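You operate a simulated robot arm through the tools that you are given. There is no shell and no other tool.

Carry out the task below with a simulated robot arm. There is one attempt and no reset: what you move stays moved.

Task
Brush green glaze on the one-dot tile and the three-dot tile.
Fine: load the soft brush in the low white dish and stand it back in its pot. Set down upright: soft brush.

Only the result counts: the job must be done as asked and must still hold three seconds after the hand-in. Knocking over, shifting, dropping, spilling or breaking anything else fails it.

Robot
A 6-joint arm with a two-finger parallel gripper, fixed in place. Base frame: the origin is at the foot of the arm, x ahead of it, y to its left, z up; the work surface is at about z = 80. Units: cm, rad, N and s.
With the tool pointing down near the work surface it reaches from about 34 to 76 cm from the base axis. Its first joint turns from -1.152 to 1.152 rad. Payload 2.45 kg.
Tool frame: the origin (TCP) lies between the finger pads and is the grasp point; the fingertips stand 2.4 cm ahead of it; z points along the fingers, y is the line along which they close. The gripper opens to 6.8 cm. The fingers are 1.7 cm wide and 1 cm thick; the gripper's body (4 by 7 cm) begins 4.1 cm behind the TCP.
Orientation is that of the tool frame in the base frame, as a unit quaternion [x, y, z, w]. With the fingers straight down and closing along the base's y, the tool's x points along the base's -x, its y along +y and its z along -z.

Tools
- The arm moves only by the tool drive_tool. Its argument "commands" is a list of rows, each an object (a shift or turn left out is 0, a gripper value left out holds the last) with "slide": the shift along the tool's x, y, z in cm, a list of three; "angular": the turn, a rotation vector about the tool's x, y, z in rad, a list of three; "hand": the closure, from 0 (fully open) to 1 (shut). In form: [{"slide": [dx, dy, dz], "angular": [ax, ay, az], "hand": hand}, ...]. A call has 1 to 20 rows; each row shifts and turns the commanded pose from where the row before left it, along the tool's axes as they then stand. A row lasts 0.2 s, in which the tool goes at most 5 cm and 0.15 rad; a call with a longer step from one row to the next is refused whole, and so is a gripper value outside its range. A pose out of reach is approached as far as the arm can. The call stops where the force on the tool passes 40 N (or 10 N more than at its start, if that is more) or the arm is blocked; 0.2 s more then pass. Each finger travels about 10.8 cm/s and halts on what it meets, pressing with about 27 N; the grip force reading is that of the motor and also rises with nothing between the fingers. The clock runs only during rows and for 0.2 s after the last one: add rows that do not move to give the fingers time. It gives the time, the measured TCP pose, the force on the tool (base axes), the opening and the grip force at its end, in the units of the frame above (readings bear some noise), with the torque about the TCP (base axes, N m) and any sound that the robot's microphone picked up.
- Cameras (640 x 400 px; columns grow to the right, rows downward): "scene" is fixed at [18.33, 43.36, 145.91]; the picture's right is [-0.54, -0.84, 0.00], its down [-0.52, 0.33, -0.78] and it looks along [0.66, -0.42, -0.62] (base axes); focal length 294 px, centre (320, 200). "wrist" rides on the gripper at [8.4, 1.1, -7.5] in the tool frame; the picture's right is [-0.13, 0.99, 0.00], its down [-0.60, -0.08, -0.79] and it looks along [-0.79, -0.10, 0.61] (tool axes); focal length 251 px, centre (320, 200). There is no depth. A picture from a camera that has moved, and an enlarged one, comes with that camera's place and axes in the base frame and with its lens.
- snapshot(camera): a new picture of that camera. No time passes.
- close_up(camera, box): a new picture of the part [left, top, right, bottom] of that camera's present view, enlarged. No time passes.
- hand_in(): hands the job in; it is judged then, once.

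Nothing tells you positions but the pictures and the camera data. Unless the task says otherwise, let go and move clear before handing in.

The tools are called after "Call:" as name(argument=value, ...) on one line, values as JSON. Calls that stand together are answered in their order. drive_tool: Moves the arm, as the interface text tells. Its arguments: {"type":"object","properties":{"commands":{"type":"array","items":{"type":"object","properties":{"slide":{"type":"array","items":{"type":"number"}},"angular":{"type":"array","items":{"type":"number"}},"hand":{"type":"number"}}}}},"required":["commands"]} The other tools are called the same way: snapshot (camera) takes a picture; close_up (camera, box) takes an enlarged picture of a part of a camera's view; hand_in () hands the job in.

At the start:

```text
t: 0.0
eef_pos: [45.14, 17.5, 122.28]
tcp_rot: [-0.001, 1.0, 0.0, 0.001]
ft_force: [-0.6, 0.9, 1.0]
wrist_torque: [-0.01, -0.01, 0.01]
grip_width: 6.79
grip_force: 0.1
```

scene: 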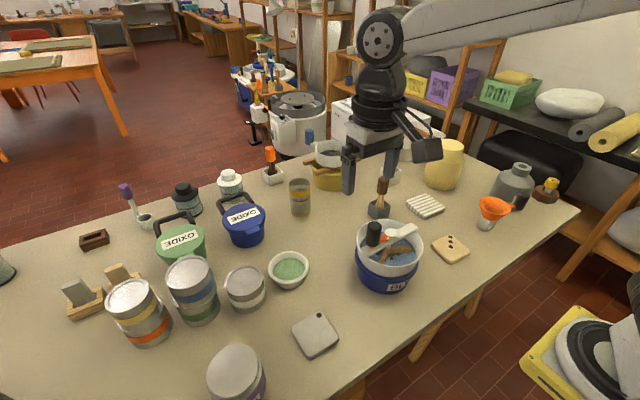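
wrist: 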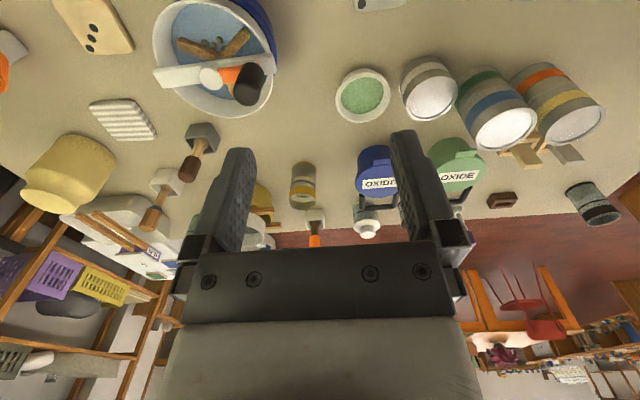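

I see a table with jars, a low white dish of green glaze, a one-dot tile and a three-dot tile, and several brushes standing in small pots. I'll take enlarged views to identify the soft brush and work out positions.

Call:
close_up(camera="scene", box=[340, 130, 500, 230])

Call:
close_up(camera="scene", box=[240, 220, 480, 370])

Call:
close_up(camera="scene", box=[80, 130, 340, 290])

Call:
close_up(camera="wrist", box=[40, 80, 340, 270])

```text
4.00 times, centred on (420, 180) of scene
camera zoom: at [18.33, 43.36, 145.91], right [-0.54, -0.84, 0.0], down [-0.52, 0.33, -0.78], along [0.66, -0.42, -0.62], focal length 1175 px, centre (-80, 280)
```

zoom: 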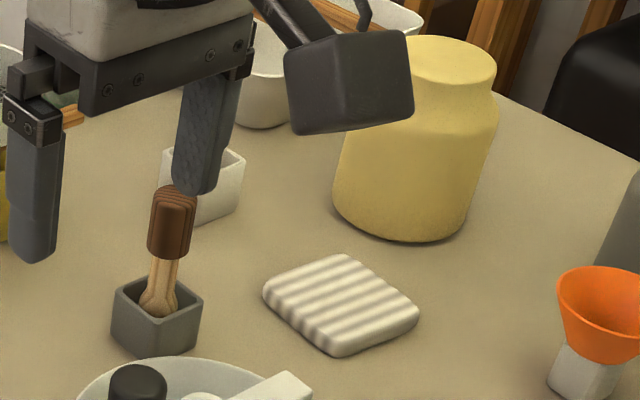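

```text
2.67 times, centred on (360, 295) of scene
camera zoom: at [18.33, 43.36, 145.91], right [-0.54, -0.84, 0.0], down [-0.52, 0.33, -0.78], along [0.66, -0.42, -0.62], focal length 783 px, centre (213, -53)
```

zoom: 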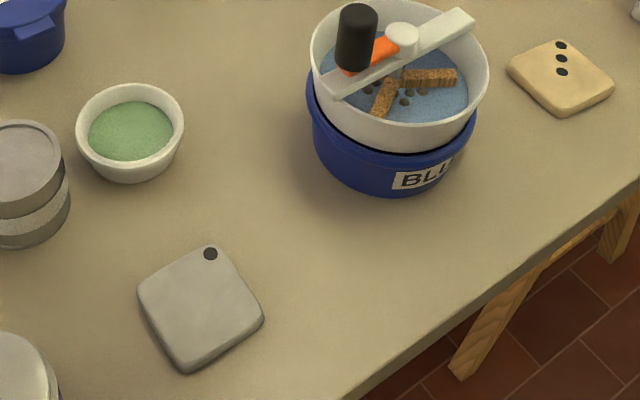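

```text
2.46 times, centred on (210, 210) of scene
camera zoom: at [18.33, 43.36, 145.91], right [-0.54, -0.84, 0.0], down [-0.52, 0.33, -0.78], along [0.66, -0.42, -0.62], focal length 723 px, centre (591, 175)
```

zoom: 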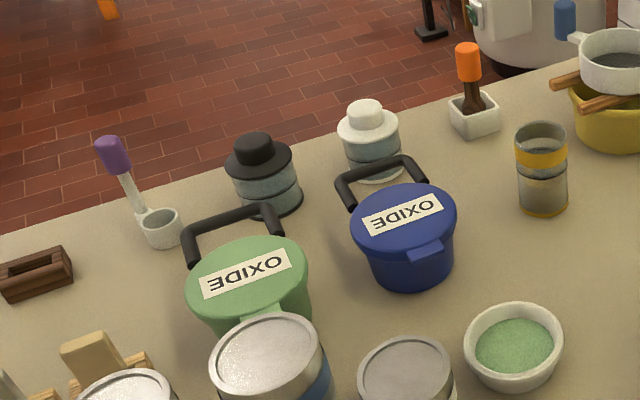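

```text
2.11 times, centred on (190, 175) of wrist
camera zoom: at [36.76, 18.66, 129.82], right [0.13, 0.99, 0.0], down [0.6, -0.08, 0.79], along [0.79, -0.1, -0.61], focal length 529 px, centre (594, 253)
```

zoom: 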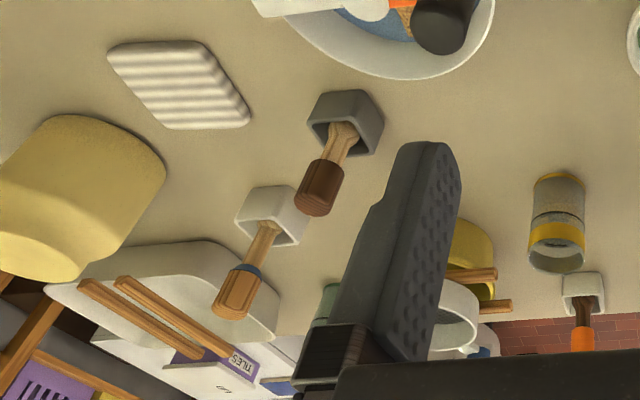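

I see several candidate tools standing in pots: brown-top in the grey pot, a tan one with blue ring in a white pot, orange-top in a white pot, purple-top in a round pot. I'll look closer at each one.

Call:
close_up(camera="wrist", box=[130, 110, 230, 235])

Call:
close_up(camera="scene", box=[255, 140, 295, 190])

Call:
close_up(camera="scene", box=[110, 175, 174, 235])

Call:
close_up(camera="scene", box=[350, 165, 414, 225])

Call:
close_up(camera="scene", box=[345, 210, 435, 300])

Call:
close_up(camera="wrist", box=[140, 0, 290, 125])

```text
3.20 times, centred on (180, 172) of wrist
camera zoom: at [36.76, 18.66, 129.82], right [0.13, 0.99, 0.0], down [0.6, -0.08, 0.79], along [0.79, -0.1, -0.61], focal length 805 px, centre (768, 288)
```

zoom: 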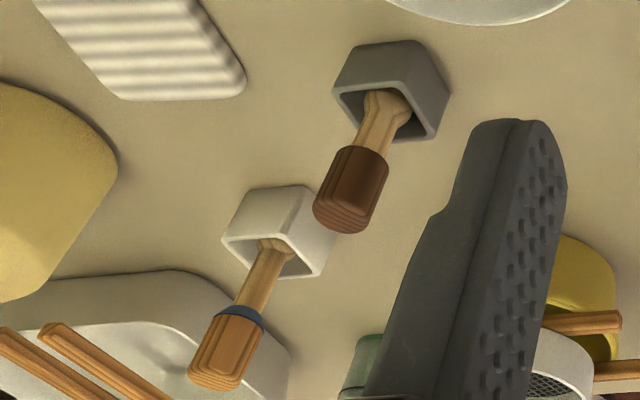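

```text
8.00 times, centred on (275, 165) of scene
camera zoom: at [18.33, 43.36, 145.91], right [-0.54, -0.84, 0.0], down [-0.52, 0.33, -0.78], along [0.66, -0.42, -0.62], focal length 2349 px, centre (680, 480)
```

zoom: 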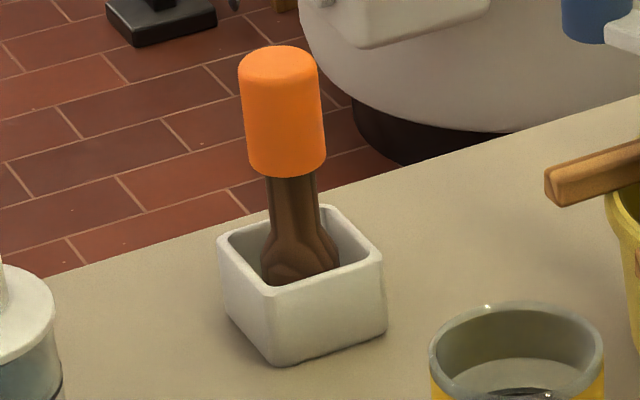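

```text
6.67 times, centred on (142, 205) of scene
camera zoom: at [18.33, 43.36, 145.91], right [-0.54, -0.84, 0.0], down [-0.52, 0.33, -0.78], along [0.66, -0.42, -0.62], focal length 1958 px, centre (1507, 167)
```

zoom: 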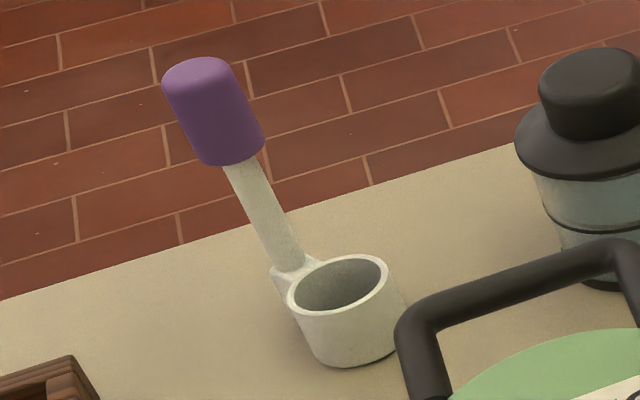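

```text
6.67 times, centred on (382, 195) of scene
camera zoom: at [18.33, 43.36, 145.91], right [-0.54, -0.84, 0.0], down [-0.52, 0.33, -0.78], along [0.66, -0.42, -0.62], focal length 1958 px, centre (-93, 233)
```

zoom: 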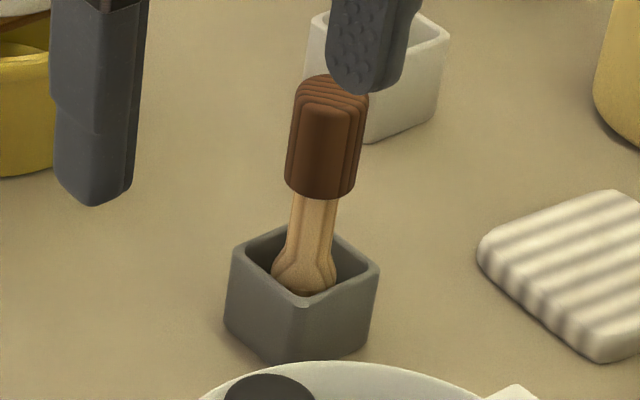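

```text
4.44 times, centred on (390, 255) of scene
camera zoom: at [18.33, 43.36, 145.91], right [-0.54, -0.84, 0.0], down [-0.52, 0.33, -0.78], along [0.66, -0.42, -0.62], focal length 1305 px, centre (9, -44)
```

zoom: 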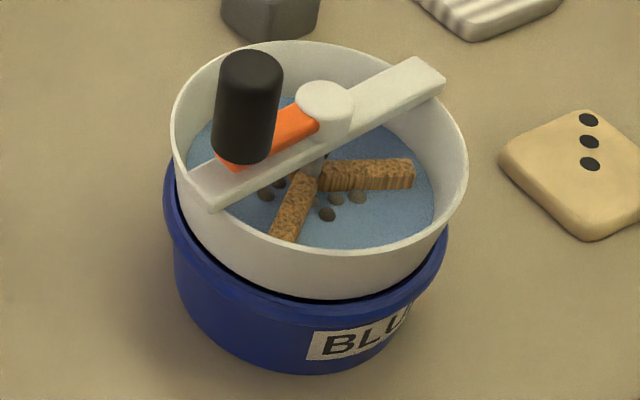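

```text
3.20 times, centred on (215, 62) of wrist
camera zoom: at [36.76, 18.66, 129.82], right [0.13, 0.99, 0.0], down [0.6, -0.08, 0.79], along [0.79, -0.1, -0.61], focal length 805 px, centre (656, 640)
```

zoom: 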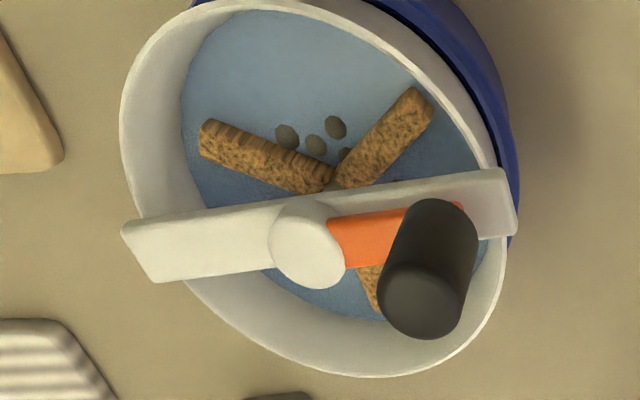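

Only the brown-handled brush in the grey pot (about x 71, y −14) looks within reach. The other two brushes are at the far edge of the table. I'll move high over the table so the wrist camera can check the brush and pot more closely.

Call:
drive_tool(commands=[{"slide": [-0.7, -2.7, 0], "hand": 0}, {"slide": [-0.7, -2.7, 0]}, {"slide": [-0.7, -2.7, 0]}, {"slide": [-0.7, -2.7, 0]}, {"slide": [-0.7, -2.7, 0]}, {"slide": [-0.7, -2.7, 0]}, {"slide": [-0.7, -2.7, 0]}, {"slide": [-0.7, -2.7, 0]}, {"slide": [-0.7, -2.7, 0]}, {"slide": [-0.7, -2.7, 0]}, {"slide": [0, 0, 0]}, {"slide": [0, 0, 0]}])

Call:
snapshot(camera="wrist")

Call:
snapshot(camera="scene")

```text
t: 2.6
eef_pos: [52.16, -9.42, 122.26]
tcp_rot: [0.0, 1.0, 0.0, 0.001]
ft_force: [0.2, -0.2, 0.0]
wrist_torque: [0.02, 0.03, -0.03]
grip_width: 6.8
grip_force: 0.0
```

```text
taken
camera wrist: at [43.79, -8.36, 129.88], right [0.13, 0.99, 0.0], down [0.6, -0.08, 0.79], along [0.79, -0.1, -0.61], focal length 251 px, centre (320, 200)
```

wrist: 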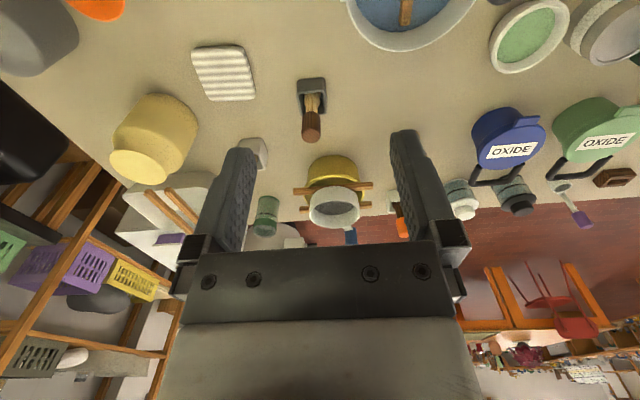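

```text
taken
```

scene: 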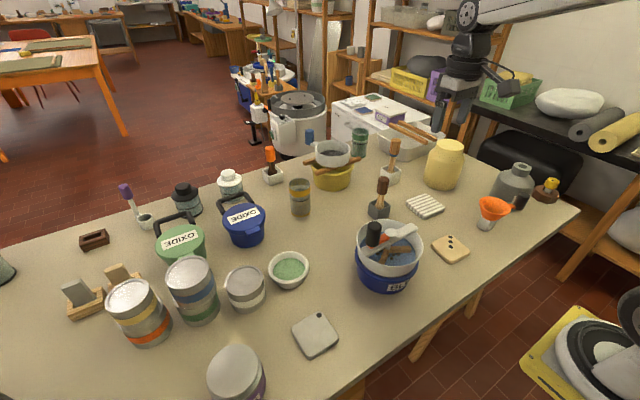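

Call:
close_up(camera="wrist", box=[280, 65, 344, 150])

Call:
close_up(camera="scene", box=[350, 130, 450, 220])

Call:
close_up(camera="scene", box=[355, 170, 403, 220])

```text
4.71 times, centred on (312, 108) of wrist
camera zoom: at [43.79, -8.36, 129.88], right [0.13, 0.99, 0.0], down [0.6, -0.08, 0.79], along [0.79, -0.1, -0.61], focal length 1183 px, centre (358, 635)
```

zoom: 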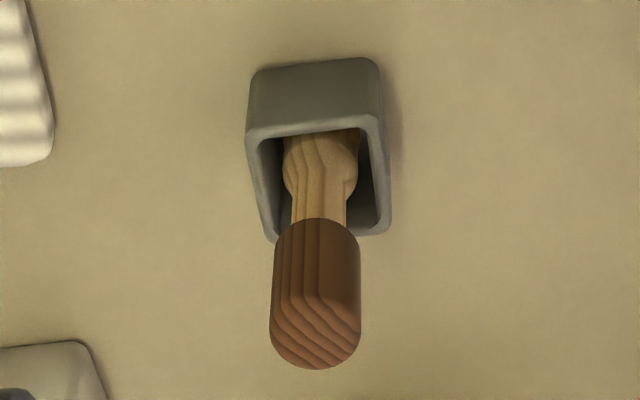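

```text
4.44 times, centred on (400, 175) of scene
camera zoom: at [18.33, 43.36, 145.91], right [-0.54, -0.84, 0.0], down [-0.52, 0.33, -0.78], along [0.66, -0.42, -0.62], focal length 1305 px, centre (-36, 311)
```

zoom: 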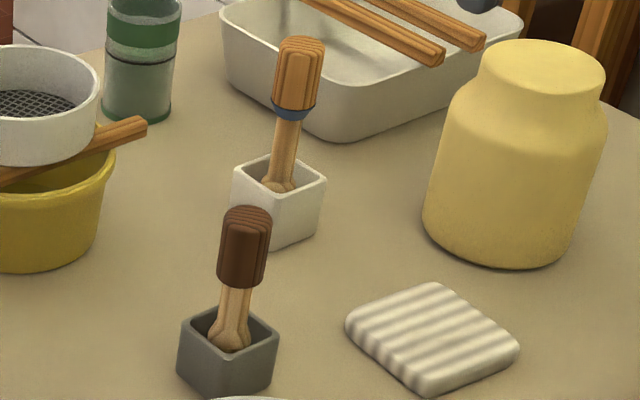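

```text
8.00 times, centred on (379, 195) of scene
camera zoom: at [18.33, 43.36, 145.91], right [-0.54, -0.84, 0.0], down [-0.52, 0.33, -0.78], along [0.66, -0.42, -0.62], focal length 2349 px, centre (-152, 240)
```

zoom: 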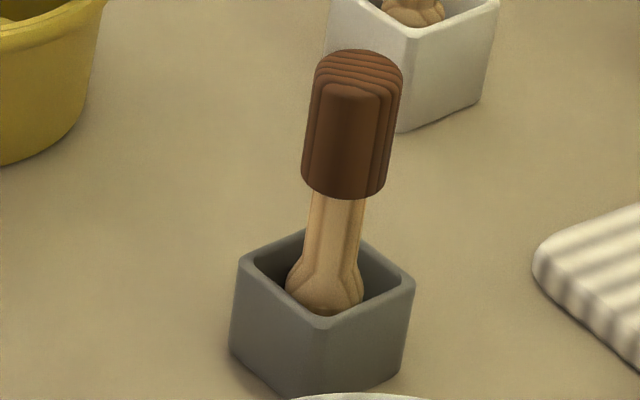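

Call:
close_up(camera="scene", box=[370, 132, 414, 190])

Call:
close_up(camera="wrist", box=[440, 0, 640, 120])

Call:
close_up(camera="scene", box=[40, 200, 280, 400])

```text
6.90 times, centred on (392, 161) of scene
camera zoom: at [18.33, 43.36, 145.91], right [-0.54, -0.84, 0.0], down [-0.52, 0.33, -0.78], along [0.66, -0.42, -0.62], focal length 2025 px, centre (-177, 469)
```

zoom: 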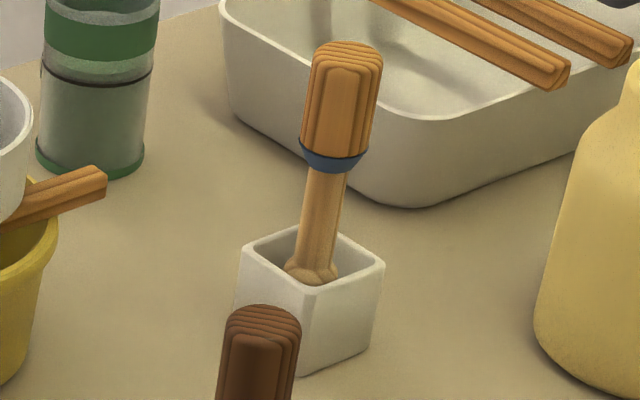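

```text
3.20 times, centred on (540, 60) of wrist
camera zoom: at [43.79, -8.36, 129.88], right [0.13, 0.99, 0.0], down [0.6, -0.08, 0.79], along [0.79, -0.1, -0.61], focal length 805 px, centre (-384, 648)
```

zoom: 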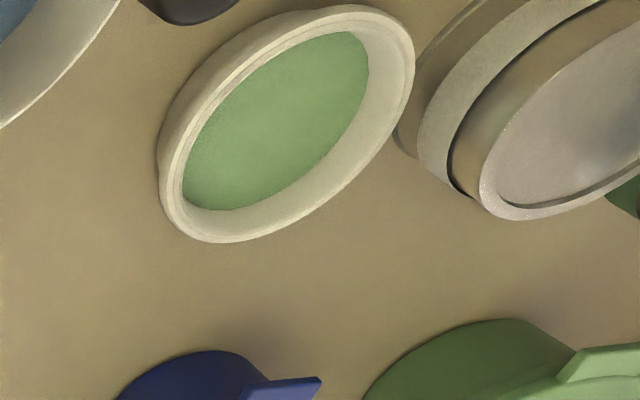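

```text
2.00 times, centred on (160, 300) of scene
camera zoom: at [18.33, 43.36, 145.91], right [-0.54, -0.84, 0.0], down [-0.52, 0.33, -0.78], along [0.66, -0.42, -0.62], focal length 587 px, centre (640, 0)
```

zoom: 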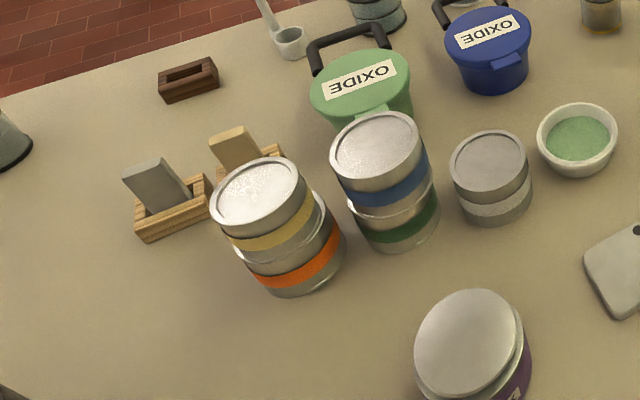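

The brown-handled brush stands upright at about (70.6, −13.4), with its handle between z≈90.3 and 95.1 and about 3.2 cm thick. I'll go above it and check the alignment before lowering.

Call:
drive_tool(commands=[{"slide": [-3.07, -0.663, 0], "hand": 0}, {"slide": [-3.07, -0.663, 0]}, {"slide": [-3.07, -0.663, 0]}, {"slide": [-3.07, -0.663, 0]}, {"slide": [-3.07, -0.663, 0]}, {"slide": [-3.07, -0.663, 0]}, {"slide": [0, 0, 3]}, {"slide": [0, 0, 3]}, {"slide": [0, 0, 3]}, {"slide": [0, 0, 3]}, {"slide": [0, 0, 3]}, {"slide": [0, 0, 3]}, {"slide": [0, 0, 3]}, {"slide": [0, 0, 0]}, {"slide": [0, 0, 0]}])

Call:
snapshot(camera="wrist")

Call:
snapshot(camera="scene")

```text
t: 5.8
eef_pos: [70.61, -13.37, 101.33]
tcp_rot: [0.0, 1.0, 0.001, 0.001]
ft_force: [0.6, 0.5, -0.9]
wrist_torque: [0.02, 0.0, 0.0]
grip_width: 6.81
grip_force: 0.0
```

```text
taken
camera wrist: at [62.23, -12.31, 108.88], right [0.13, 0.99, 0.0], down [0.6, -0.08, 0.79], along [0.79, -0.1, -0.61], focal length 251 px, centre (320, 200)
```

wrist: 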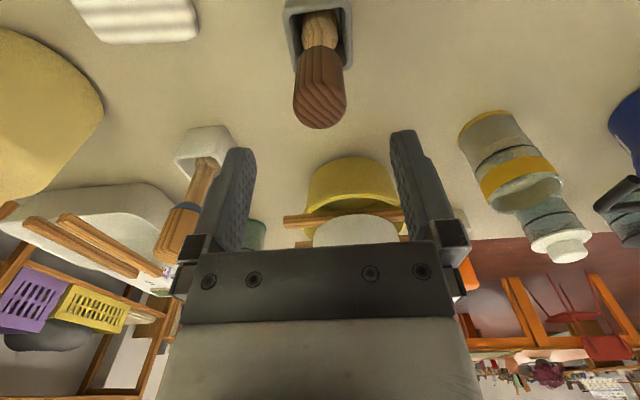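

```text
taken
```

scene: 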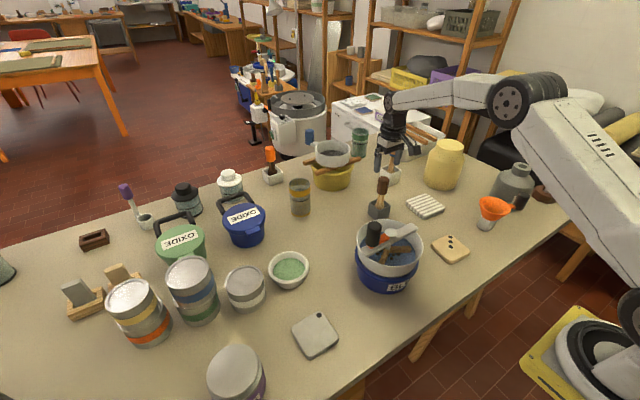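

The gripper is centred over the handle to within about 1 mm. I'll lower 8.5 cm around it, close, and check.

Call:
drive_tool(commands=[{"slide": [0, 0, 2], "hand": 0}, {"slide": [0, 0, 2]}, {"slide": [0, 0, 1.5]}, {"slide": [0, 0, 1.5]}, {"slide": [0, 0, 1]}, {"slide": [0, 0, 0.5]}, {"slide": [0, 0, 0]}, {"slide": [0, 0, 0]}])

Call:
snapshot(camera="wrist")

Call:
close_up(camera="scene", box=[340, 140, 440, 230])

```text
t: 7.6
eef_pos: [70.58, -13.36, 92.73]
tcp_rot: [0.0, 1.0, 0.001, 0.001]
ft_force: [-0.6, 0.9, -0.2]
wrist_torque: [0.0, 0.02, -0.01]
grip_width: 6.79
grip_force: 0.1
```

```text
taken
camera wrist: at [62.18, -12.33, 100.36], right [0.13, 0.99, 0.0], down [0.6, -0.08, 0.79], along [0.79, -0.1, -0.61], focal length 251 px, centre (320, 200)
```

wrist: 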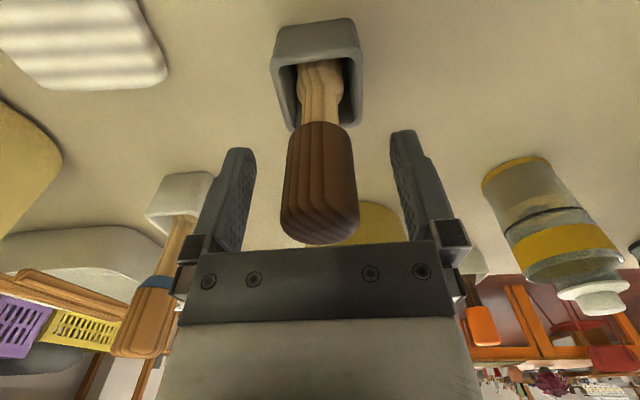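

```text
4.44 times, centred on (390, 185) of scene
camera zoom: at [18.33, 43.36, 145.91], right [-0.54, -0.84, 0.0], down [-0.52, 0.33, -0.78], along [0.66, -0.42, -0.62], focal length 1305 px, centre (9, 267)
```

zoom: 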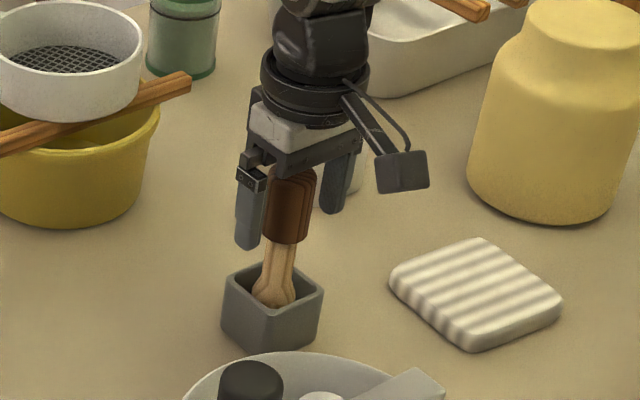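

Call:
drive_tool(commands=[{"hand": 0.3}, {"hand": 0.4}, {"hand": 0.46}, {"hand": 0.5}, {"hand": 0.54}, {"hand": 0.6}, {"hand": 0.8}, {"hand": 1.0}, {"hand": 1.0}, {"hand": 1.0}])

Call:
snapshot(camera="wrist")

Call:
close_up(camera="scene", box=[340, 140, 440, 230])

```text
t: 9.8
eef_pos: [70.62, -13.37, 92.73]
tcp_rot: [0.001, 1.0, -0.001, 0.0]
ft_force: [-0.1, 0.8, 0.5]
wrist_torque: [0.07, -0.01, 0.0]
grip_width: 3.29
grip_force: 26.9
```

```text
taken
camera wrist: at [62.18, -12.33, 100.38], right [0.13, 0.99, 0.0], down [0.6, -0.08, 0.79], along [0.79, -0.1, -0.61], focal length 251 px, centre (320, 200)
```

wrist: 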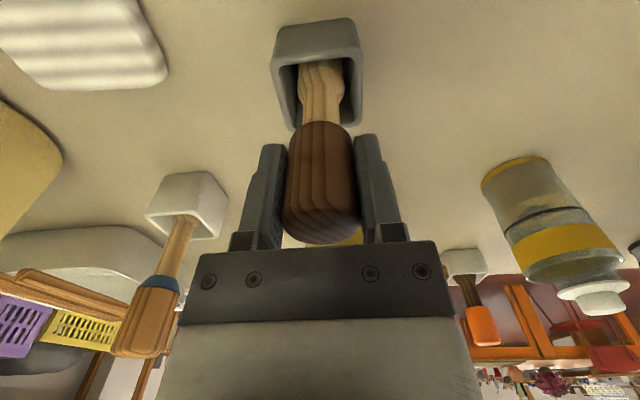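

```text
4.44 times, centred on (390, 185) of scene
camera zoom: at [18.33, 43.36, 145.91], right [-0.54, -0.84, 0.0], down [-0.52, 0.33, -0.78], along [0.66, -0.42, -0.62], focal length 1305 px, centre (9, 267)
```

zoom: 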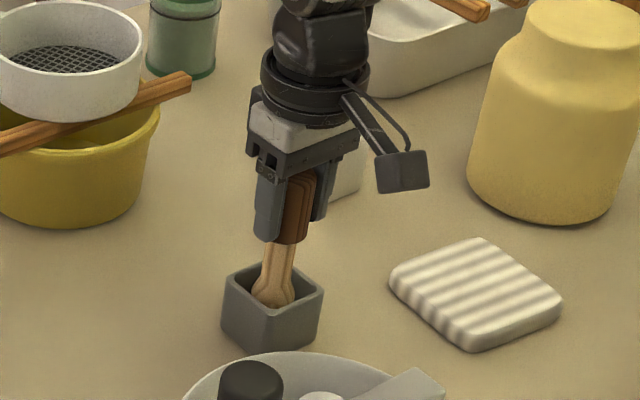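

The brush is gripped at 3.29 cm wide, with the TCP at (70.6, −13.37, 92.73). I'll lift it straight up and look at the tip.

Call:
drive_tool(commands=[{"slide": [0, 0, -0.5], "hand": 1}, {"slide": [0, 0, -1]}, {"slide": [0, 0, -2]}, {"slide": [0, 0, -2]}, {"slide": [0, 0, -2.5]}, {"slide": [0, 0, -3]}, {"slide": [0, 0, -3]}, {"slide": [0, 0, -3]}, {"slide": [0, 0, -2]}, {"slide": [0, 0, 0]}, {"slide": [0, 0, 0]}])

Call:
snapshot(camera="wrist")

Call:
close_up(camera="scene", box=[340, 110, 440, 230])

```text
t: 12.2
eef_pos: [70.54, -13.35, 111.81]
tcp_rot: [0.0, 1.0, 0.0, 0.0]
ft_force: [0.0, 0.0, -0.6]
wrist_torque: [0.01, 0.01, 0.01]
grip_width: 3.31
grip_force: 27.2
```

```text
taken
camera wrist: at [62.17, -12.34, 119.37], right [0.13, 0.99, 0.0], down [0.6, -0.08, 0.79], along [0.79, -0.1, -0.61], focal length 251 px, centre (320, 200)
```

wrist: 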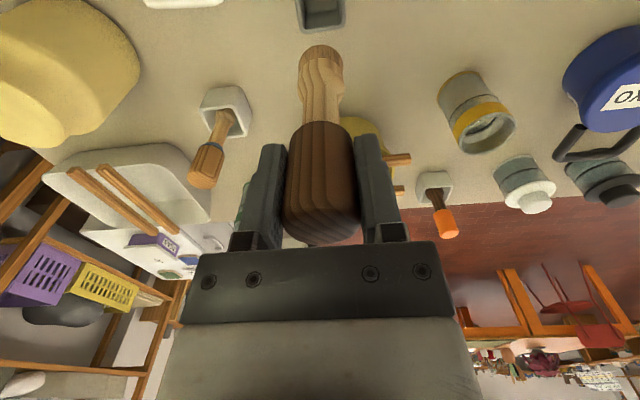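

```text
3.33 times, centred on (390, 170) of scene
camera zoom: at [18.33, 43.36, 145.91], right [-0.54, -0.84, 0.0], down [-0.52, 0.33, -0.78], along [0.66, -0.42, -0.62], focal length 979 px, centre (87, 300)
```

zoom: 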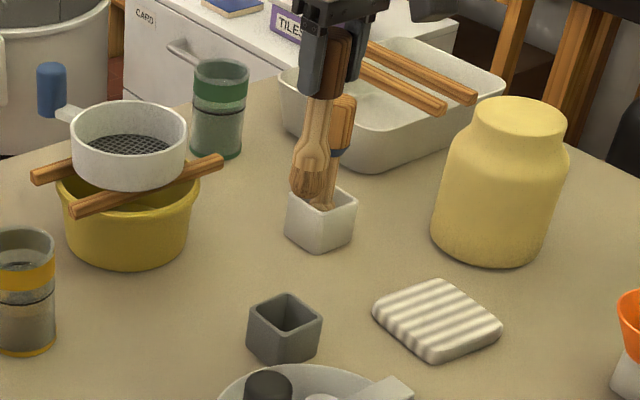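

Call:
close_up(camera="scene", box=[365, 110, 415, 180])

Call:
close_up(camera="wrist", box=[260, 20, 380, 110])

Call:
close_up(camera="scene", box=[405, 190, 485, 240])

```text
5.71 times, centred on (390, 145) of scene
camera zoom: at [18.33, 43.36, 145.91], right [-0.54, -0.84, 0.0], down [-0.52, 0.33, -0.78], along [0.66, -0.42, -0.62], focal length 1678 px, centre (-80, 514)
```

zoom: 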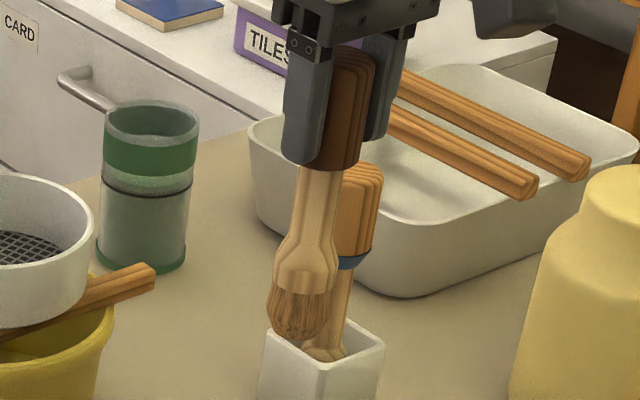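

```text
4.44 times, centred on (320, 65) of wrist
camera zoom: at [62.17, -12.34, 119.37], right [0.13, 0.99, 0.0], down [0.6, -0.08, 0.79], along [0.79, -0.1, -0.61], focal length 1118 px, centre (320, 800)
```

zoom: 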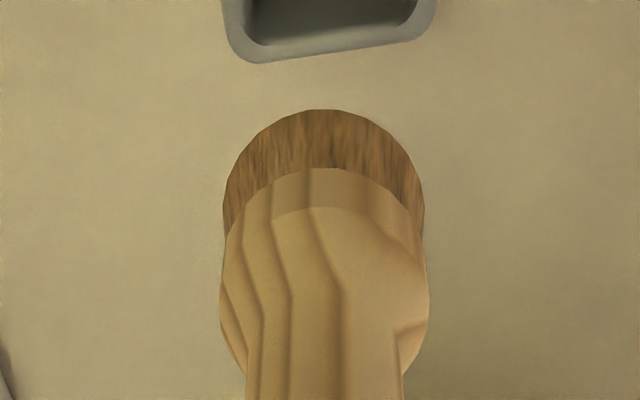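

```text
8.00 times, centred on (445, 215) of scene
camera zoom: at [18.33, 43.36, 145.91], right [-0.54, -0.84, 0.0], down [-0.52, 0.33, -0.78], along [0.66, -0.42, -0.62], focal length 2349 px, centre (-680, 80)
```

zoom: 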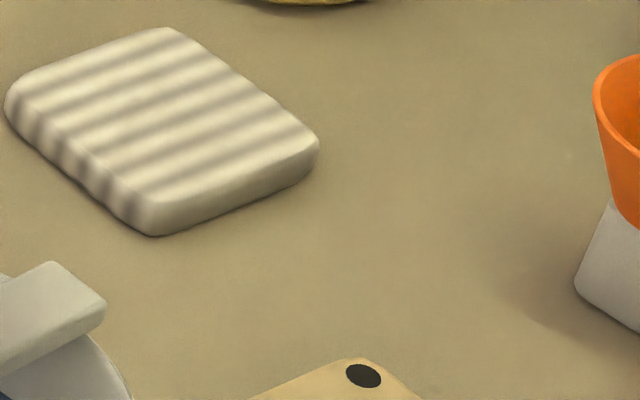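

The lifted tool is a round-bristled brush with its tip about 12.5 cm below the TCP. Next I'll carry it high to above the green dish, which is around (64.5, 23.6) with its glaze at z≈83.

Call:
drive_tool(commands=[{"slide": [0.2, 1.2, 0], "hand": 1}, {"slide": [0.45, 2.8, 0]}, {"slide": [0.45, 2.8, 0]}, {"slide": [0.45, 2.8, 0]}, {"slide": [0.45, 2.8, 0]}, {"slide": [0.45, 2.8, 0]}, {"slide": [0.45, 2.8, 0]}, {"slide": [0.45, 2.8, 0]}, {"slide": [0.45, 2.8, 0]}, {"slide": [0.45, 2.8, 0]}, {"slide": [0.45, 2.8, 0]}, {"slide": [0.45, 2.8, 0]}, {"slide": [0.45, 2.8, 0]}, {"slide": [0.44, 2.15, 0]}, {"slide": [0, 0, 0]}, {"slide": [0, 0, 0]}])

Call:
snapshot(camera="wrist")

Call:
snapshot(camera="scene")

Call:
close_up(camera="scene", box=[230, 180, 350, 300])

```text
t: 15.6
eef_pos: [64.64, 23.47, 111.69]
tcp_rot: [0.0, 1.0, 0.0, 0.0]
ft_force: [0.0, -0.3, -0.9]
wrist_torque: [0.0, 0.0, 0.04]
grip_width: 3.3
grip_force: 27.0
```

```text
taken
camera wrist: at [56.16, 24.69, 119.35], right [0.13, 0.99, 0.0], down [0.6, -0.08, 0.79], along [0.79, -0.1, -0.61], focal length 251 px, centre (320, 200)
```

wrist: 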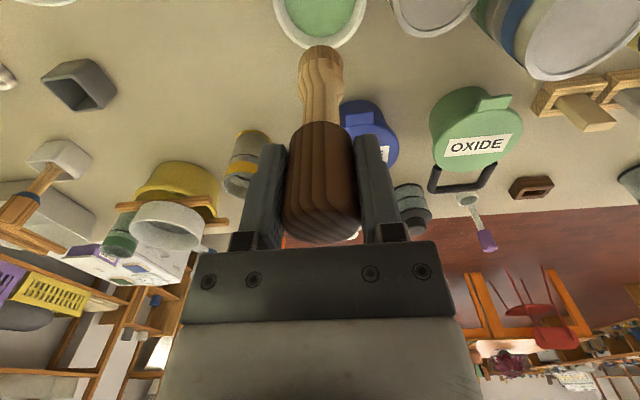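

```text
taken
```

scene: 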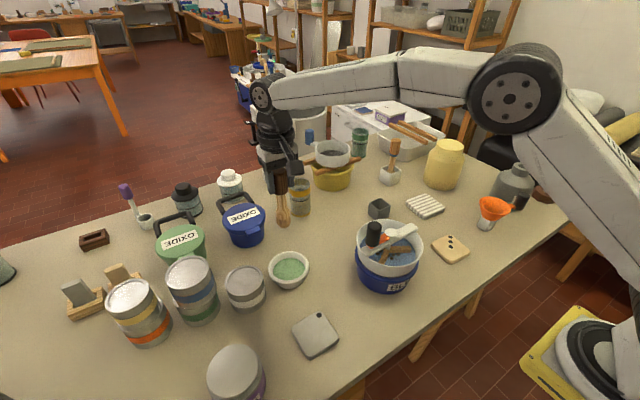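

```text
3.33 times, centred on (290, 240) of scene
camera zoom: at [18.33, 43.36, 145.91], right [-0.54, -0.84, 0.0], down [-0.52, 0.33, -0.78], along [0.66, -0.42, -0.62], focal length 979 px, centre (420, 67)
```

zoom: 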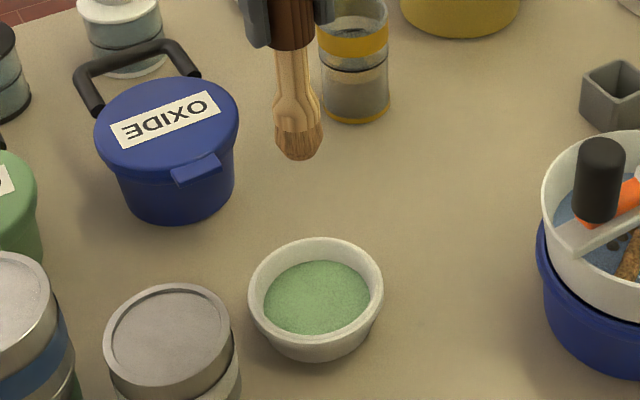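

The brush hangs directly over the dish centre. I'll lower in stages to just above the glaze and check the tip height.

Call:
drive_tool(commands=[{"slide": [0, 0, 2], "hand": 1}, {"slide": [0, 0, 3]}, {"slide": [0, 0, 3]}, {"slide": [0, 0, 2.5]}, {"slide": [0, 0, 2]}, {"slide": [0, 0, 1.2]}, {"slide": [0, 0, 0]}, {"slide": [0, 0, 0]}])

Call:
close_up(camera="scene", box=[240, 220, 340, 300])

Call:
snapshot(camera="wrist")

```text
t: 17.4
eef_pos: [64.51, 23.54, 98.11]
tcp_rot: [0.0, 1.0, 0.0, 0.001]
ft_force: [0.0, -0.1, -1.0]
wrist_torque: [0.0, -0.01, 0.0]
grip_width: 3.32
grip_force: 27.0
```

```text
5.00 times, centred on (290, 260) of scene
camera zoom: at [18.33, 43.36, 145.91], right [-0.54, -0.84, 0.0], down [-0.52, 0.33, -0.78], along [0.66, -0.42, -0.62], focal length 1468 px, centre (470, -100)
```

zoom: 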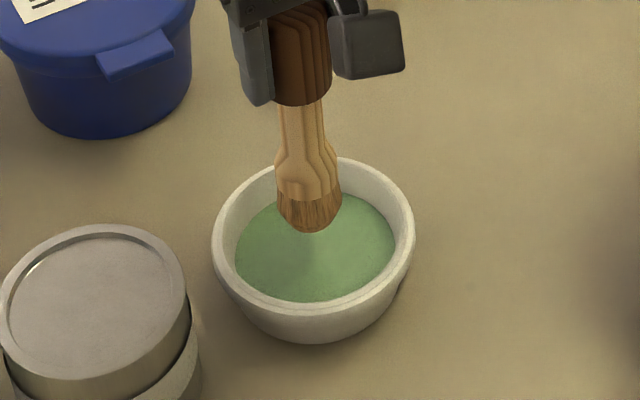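

```text
taken
camera wrist: at [56.15, 24.64, 105.65], right [0.13, 0.99, 0.0], down [0.6, -0.08, 0.79], along [0.79, -0.1, -0.61], focal length 251 px, centre (320, 200)
```

wrist: 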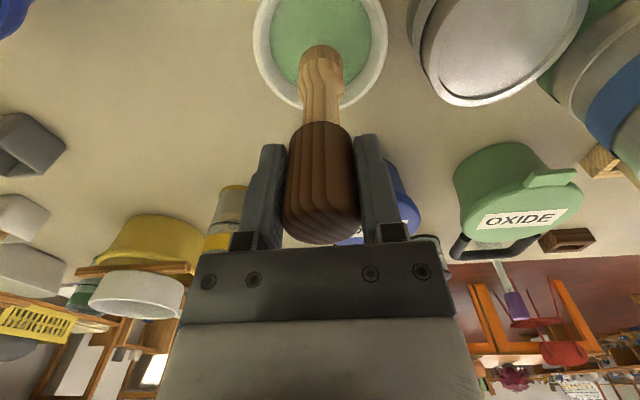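

Call:
drive_tool(commands=[{"slide": [0, 0, 1], "hand": 1}, {"slide": [0, 0, 1]}, {"slide": [0, 0, 0.6]}, {"slide": [0, 0, 0.4]}, {"slide": [0, 0, 0.2]}, {"slide": [0, 0, 0]}, {"slide": [0, 0, 0]}])

Call:
close_up(camera="scene", box=[240, 220, 340, 300])

```text
t: 19.0
eef_pos: [64.53, 23.54, 94.93]
tcp_rot: [0.0, 1.0, 0.0, 0.001]
ft_force: [-0.8, 0.0, -0.5]
wrist_torque: [-0.02, 0.05, -0.02]
grip_width: 3.29
grip_force: 26.9
```

```text
5.00 times, centred on (290, 260) of scene
camera zoom: at [18.33, 43.36, 145.91], right [-0.54, -0.84, 0.0], down [-0.52, 0.33, -0.78], along [0.66, -0.42, -0.62], focal length 1468 px, centre (470, -100)
```

zoom: 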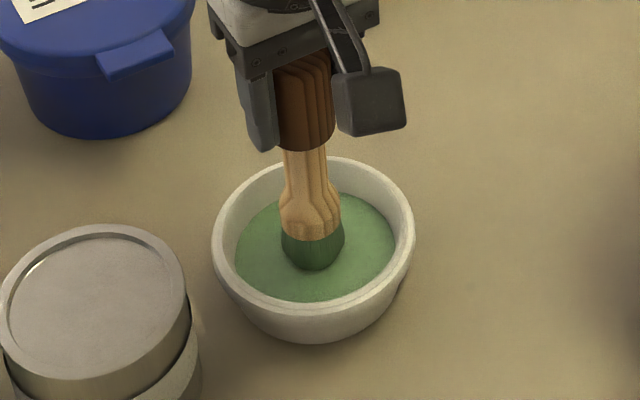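

The bristles turned green, so the brush is loading. I'll dip slightly deeper for a moment, then lift and check.

Call:
drive_tool(commands=[{"slide": [0, 0, 0.2], "hand": 1}, {"slide": [0, 0, 0.2]}, {"slide": [0, 0, 0]}, {"slide": [0, 0, 0]}, {"slide": [0, 0, 0]}])

Call:
close_up(camera="scene", box=[240, 220, 340, 300])

```text
t: 20.2
eef_pos: [64.54, 23.47, 94.36]
tcp_rot: [0.0, 1.0, 0.0, 0.001]
ft_force: [0.7, -0.6, 0.2]
wrist_torque: [-0.02, 0.04, 0.03]
grip_width: 3.29
grip_force: 26.9
```

```text
5.00 times, centred on (290, 260) of scene
camera zoom: at [18.33, 43.36, 145.91], right [-0.54, -0.84, 0.0], down [-0.52, 0.33, -0.78], along [0.66, -0.42, -0.62], focal length 1468 px, centre (470, -100)
```

zoom: 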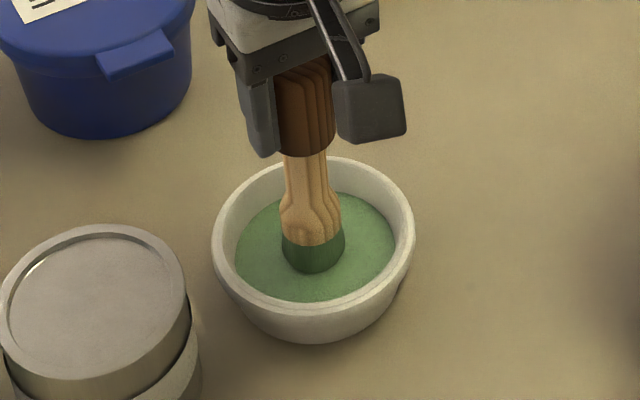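

The brush is loaded and the tip is submerged with no contact force. I'll lift straight up and let it settle over the dish.

Call:
drive_tool(commands=[{"slide": [0, 0, -0.5], "hand": 1}, {"slide": [0, 0, -1]}, {"slide": [0, 0, -1]}, {"slide": [0, 0, -1.5]}, {"slide": [0, 0, -2]}, {"slide": [0, 0, -2]}, {"slide": [0, 0, -1]}, {"slide": [0, 0, 0]}, {"slide": [0, 0, 0]}, {"slide": [0, 0, 0]}, {"slide": [0, 0, 0]}])

Call:
close_up(camera="scene", box=[230, 210, 350, 300])

Call:
close_up(camera="scene", box=[270, 290, 360, 370])

```text
t: 22.6
eef_pos: [64.53, 23.54, 103.44]
tcp_rot: [0.0, 1.0, 0.0, 0.001]
ft_force: [-0.3, -1.1, -0.4]
wrist_torque: [0.0, -0.02, 0.01]
grip_width: 3.3
grip_force: 26.8
```

```text
4.44 times, centred on (290, 255) of scene
camera zoom: at [18.33, 43.36, 145.91], right [-0.54, -0.84, 0.0], down [-0.52, 0.33, -0.78], along [0.66, -0.42, -0.62], focal length 1305 px, centre (453, -44)
```

zoom: 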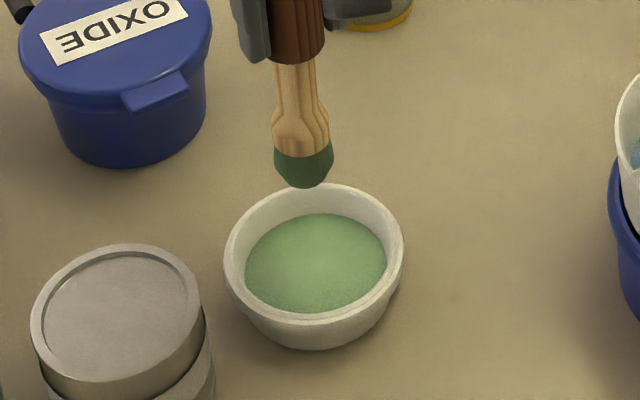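

```text
5.00 times, centred on (315, 330) of scene
camera zoom: at [18.33, 43.36, 145.91], right [-0.54, -0.84, 0.0], down [-0.52, 0.33, -0.78], along [0.66, -0.42, -0.62], focal length 1468 px, centre (345, -450)
```

zoom: 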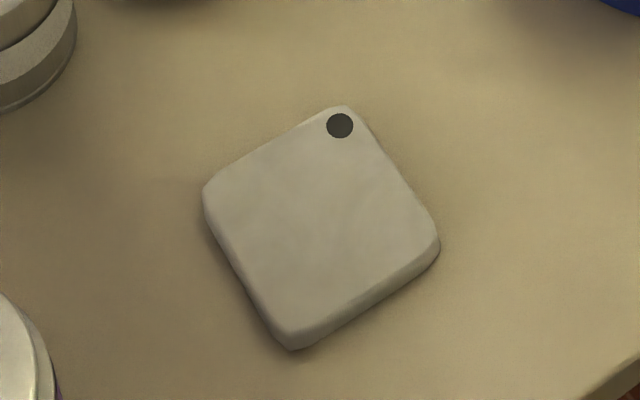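

The bristles are evenly green and nothing has dripped. Next comes the one-dot tile, centred at about (47.1, 26.4), top z≈81.2 and roughly 7.5 cm square. I'll move above its centre.

Call:
drive_tool(commands=[{"slide": [1.4, 0.3, 0], "hand": 1}, {"slide": [2, 0.3, 0]}, {"slide": [2.5, 0.4, 0]}, {"slide": [2.5, 0.4, 0]}, {"slide": [2.5, 0.4, 0]}, {"slide": [2.5, 0.4, 0]}, {"slide": [2, 0.3, 0]}, {"slide": [2, 0.3, 0]}, {"slide": [0, 0, 2]}, {"slide": [0, 0, 2]}, {"slide": [0, 0, 2]}, {"slide": [0, 0, 1.4]}, {"slide": [0, 0, 0]}, {"slide": [0, 0, 0]}])

Call:
close_up(camera="scene", box=[260, 270, 370, 370])

Call:
snapshot(camera="wrist")

```text
t: 25.6
eef_pos: [47.06, 26.21, 95.92]
tcp_rot: [0.0, 1.0, 0.0, 0.001]
ft_force: [-0.9, 0.1, -0.1]
wrist_torque: [0.02, 0.01, 0.03]
grip_width: 3.29
grip_force: 26.5
```

```text
4.00 times, centred on (315, 320) of scene
camera zoom: at [18.33, 43.36, 145.91], right [-0.54, -0.84, 0.0], down [-0.52, 0.33, -0.78], along [0.66, -0.42, -0.62], focal length 1175 px, centre (340, -280)
```

zoom: 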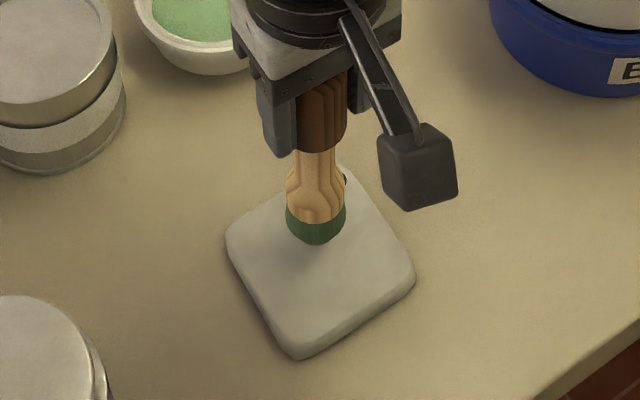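

```text
taken
camera wrist: at [38.75, 27.42, 103.61], right [0.13, 0.99, 0.0], down [0.6, -0.08, 0.79], along [0.79, -0.1, -0.61], focal length 251 px, centre (320, 200)
```

wrist: 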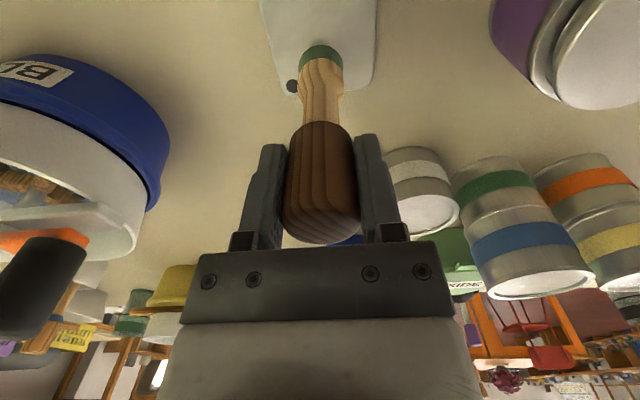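

The tip is about 2 cm above the tile centre. I'll lower in small steps, watching force and picture for the first contact.

Call:
drive_tool(commands=[{"slide": [0, 0, 0.5], "hand": 1}, {"slide": [0, 0, 0.5]}, {"slide": [0, 0, 0.5]}, {"slide": [0, 0, 0]}])

Call:
close_up(camera="scene", box=[285, 300, 345, 360])

```text
t: 26.6
eef_pos: [47.12, 26.25, 94.64]
tcp_rot: [0.001, 1.0, 0.0, 0.0]
ft_force: [-0.9, 0.0, -0.6]
wrist_torque: [0.01, 0.02, -0.01]
grip_width: 3.3
grip_force: 27.3
```

```text
6.67 times, centred on (315, 330) of scene
camera zoom: at [18.33, 43.36, 145.91], right [-0.54, -0.84, 0.0], down [-0.52, 0.33, -0.78], along [0.66, -0.42, -0.62], focal length 1958 px, centre (353, -667)
```

zoom: 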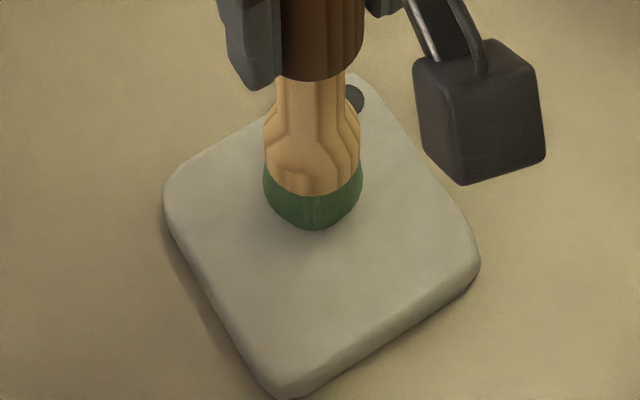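

Call:
drive_tool(commands=[{"slide": [0, 0, 0.1], "hand": 1}, {"slide": [0, 0, 0]}, {"slide": [0, 0, 0]}])

Call:
close_up(camera="scene", box=[285, 300, 345, 360])

```text
t: 27.4
eef_pos: [47.17, 26.34, 94.41]
tcp_rot: [-0.001, 1.0, 0.0, 0.001]
ft_force: [-0.6, -0.3, 3.6]
wrist_torque: [0.04, 0.11, 0.01]
grip_width: 3.29
grip_force: 27.6
```

```text
6.67 times, centred on (315, 330) of scene
camera zoom: at [18.32, 43.35, 145.91], right [-0.54, -0.84, 0.0], down [-0.52, 0.33, -0.78], along [0.66, -0.42, -0.62], focal length 1958 px, centre (353, -667)
```

zoom: 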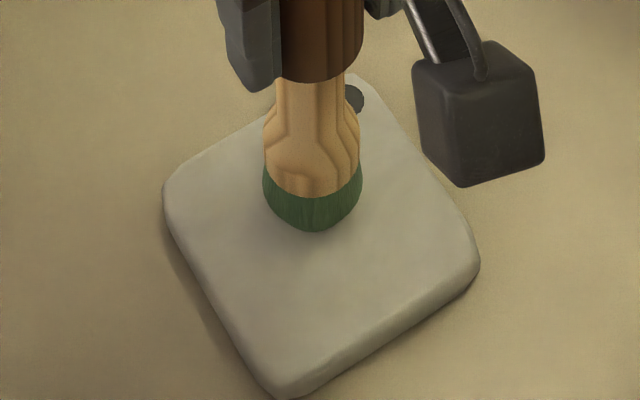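

First contact shows at TCP z≈94.4 with about 3.6 N on the tool. I'll try a short, slow stroke and check that paint appears and the tile stays put.

Call:
drive_tool(commands=[{"slide": [0.3, 0, 0], "hand": 1}, {"slide": [0.3, 0, 0]}, {"slide": [0.3, 0, 0]}, {"slide": [0.3, 0, 0]}, {"slide": [0.3, 0, 0]}, {"slide": [0, 0, 0]}])

Call:
close_up(camera="scene", box=[285, 300, 345, 360])

```text
t: 28.8
eef_pos: [45.59, 26.31, 94.43]
tcp_rot: [0.0, 1.0, 0.001, 0.001]
ft_force: [0.1, -0.4, 1.7]
wrist_torque: [-0.07, -0.16, -0.03]
grip_width: 3.3
grip_force: 26.8
```

```text
6.67 times, centred on (315, 330) of scene
camera zoom: at [18.33, 43.36, 145.91], right [-0.54, -0.84, 0.0], down [-0.52, 0.33, -0.78], along [0.66, -0.42, -0.62], focal length 1958 px, centre (353, -667)
```

zoom: 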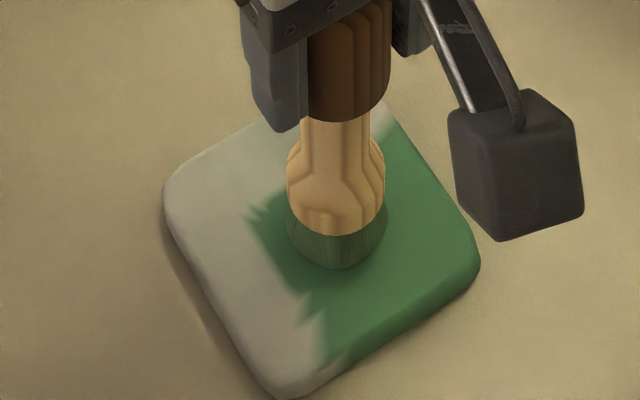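

Paint is going on and the tile has not moved. I'll continue with slow strokes across the remaining area.

Call:
drive_tool(commands=[{"slide": [0, 0.4, 0], "hand": 1}, {"slide": [0, 0.4, 0]}, {"slide": [0, 0.4, 0]}, {"slide": [0, 0.4, 0]}, {"slide": [0, 0.4, 0]}, {"slide": [-0.4, 0, 0]}, {"slide": [-0.4, 0, 0]}, {"slide": [-0.4, 0, 0]}, {"slide": [-0.4, 0, 0]}, {"slide": [-0.4, 0, 0]}, {"slide": [-0.4, 0, 0]}, {"slide": [-0.4, 0, 0]}, {"slide": [-0.4, 0, 0]}, {"slide": [-0.3, 0, 0]}, {"slide": [0, 0, 0]}])

Call:
close_up(camera="scene", box=[285, 300, 345, 360])

```text
t: 32.0
eef_pos: [49.06, 28.3, 94.42]
tcp_rot: [0.001, 1.0, 0.0, 0.001]
ft_force: [-0.4, -1.5, 0.6]
wrist_torque: [-0.05, 0.0, 0.02]
grip_width: 3.3
grip_force: 26.9
```

```text
6.67 times, centred on (315, 330) of scene
camera zoom: at [18.32, 43.36, 145.91], right [-0.54, -0.84, 0.0], down [-0.52, 0.33, -0.78], along [0.66, -0.42, -0.62], focal length 1958 px, centre (353, -667)
```

zoom: 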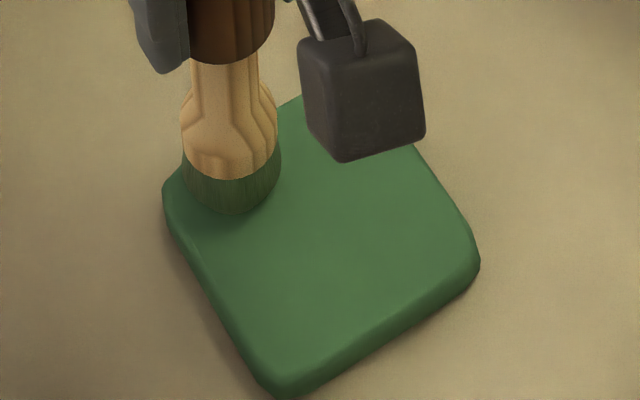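

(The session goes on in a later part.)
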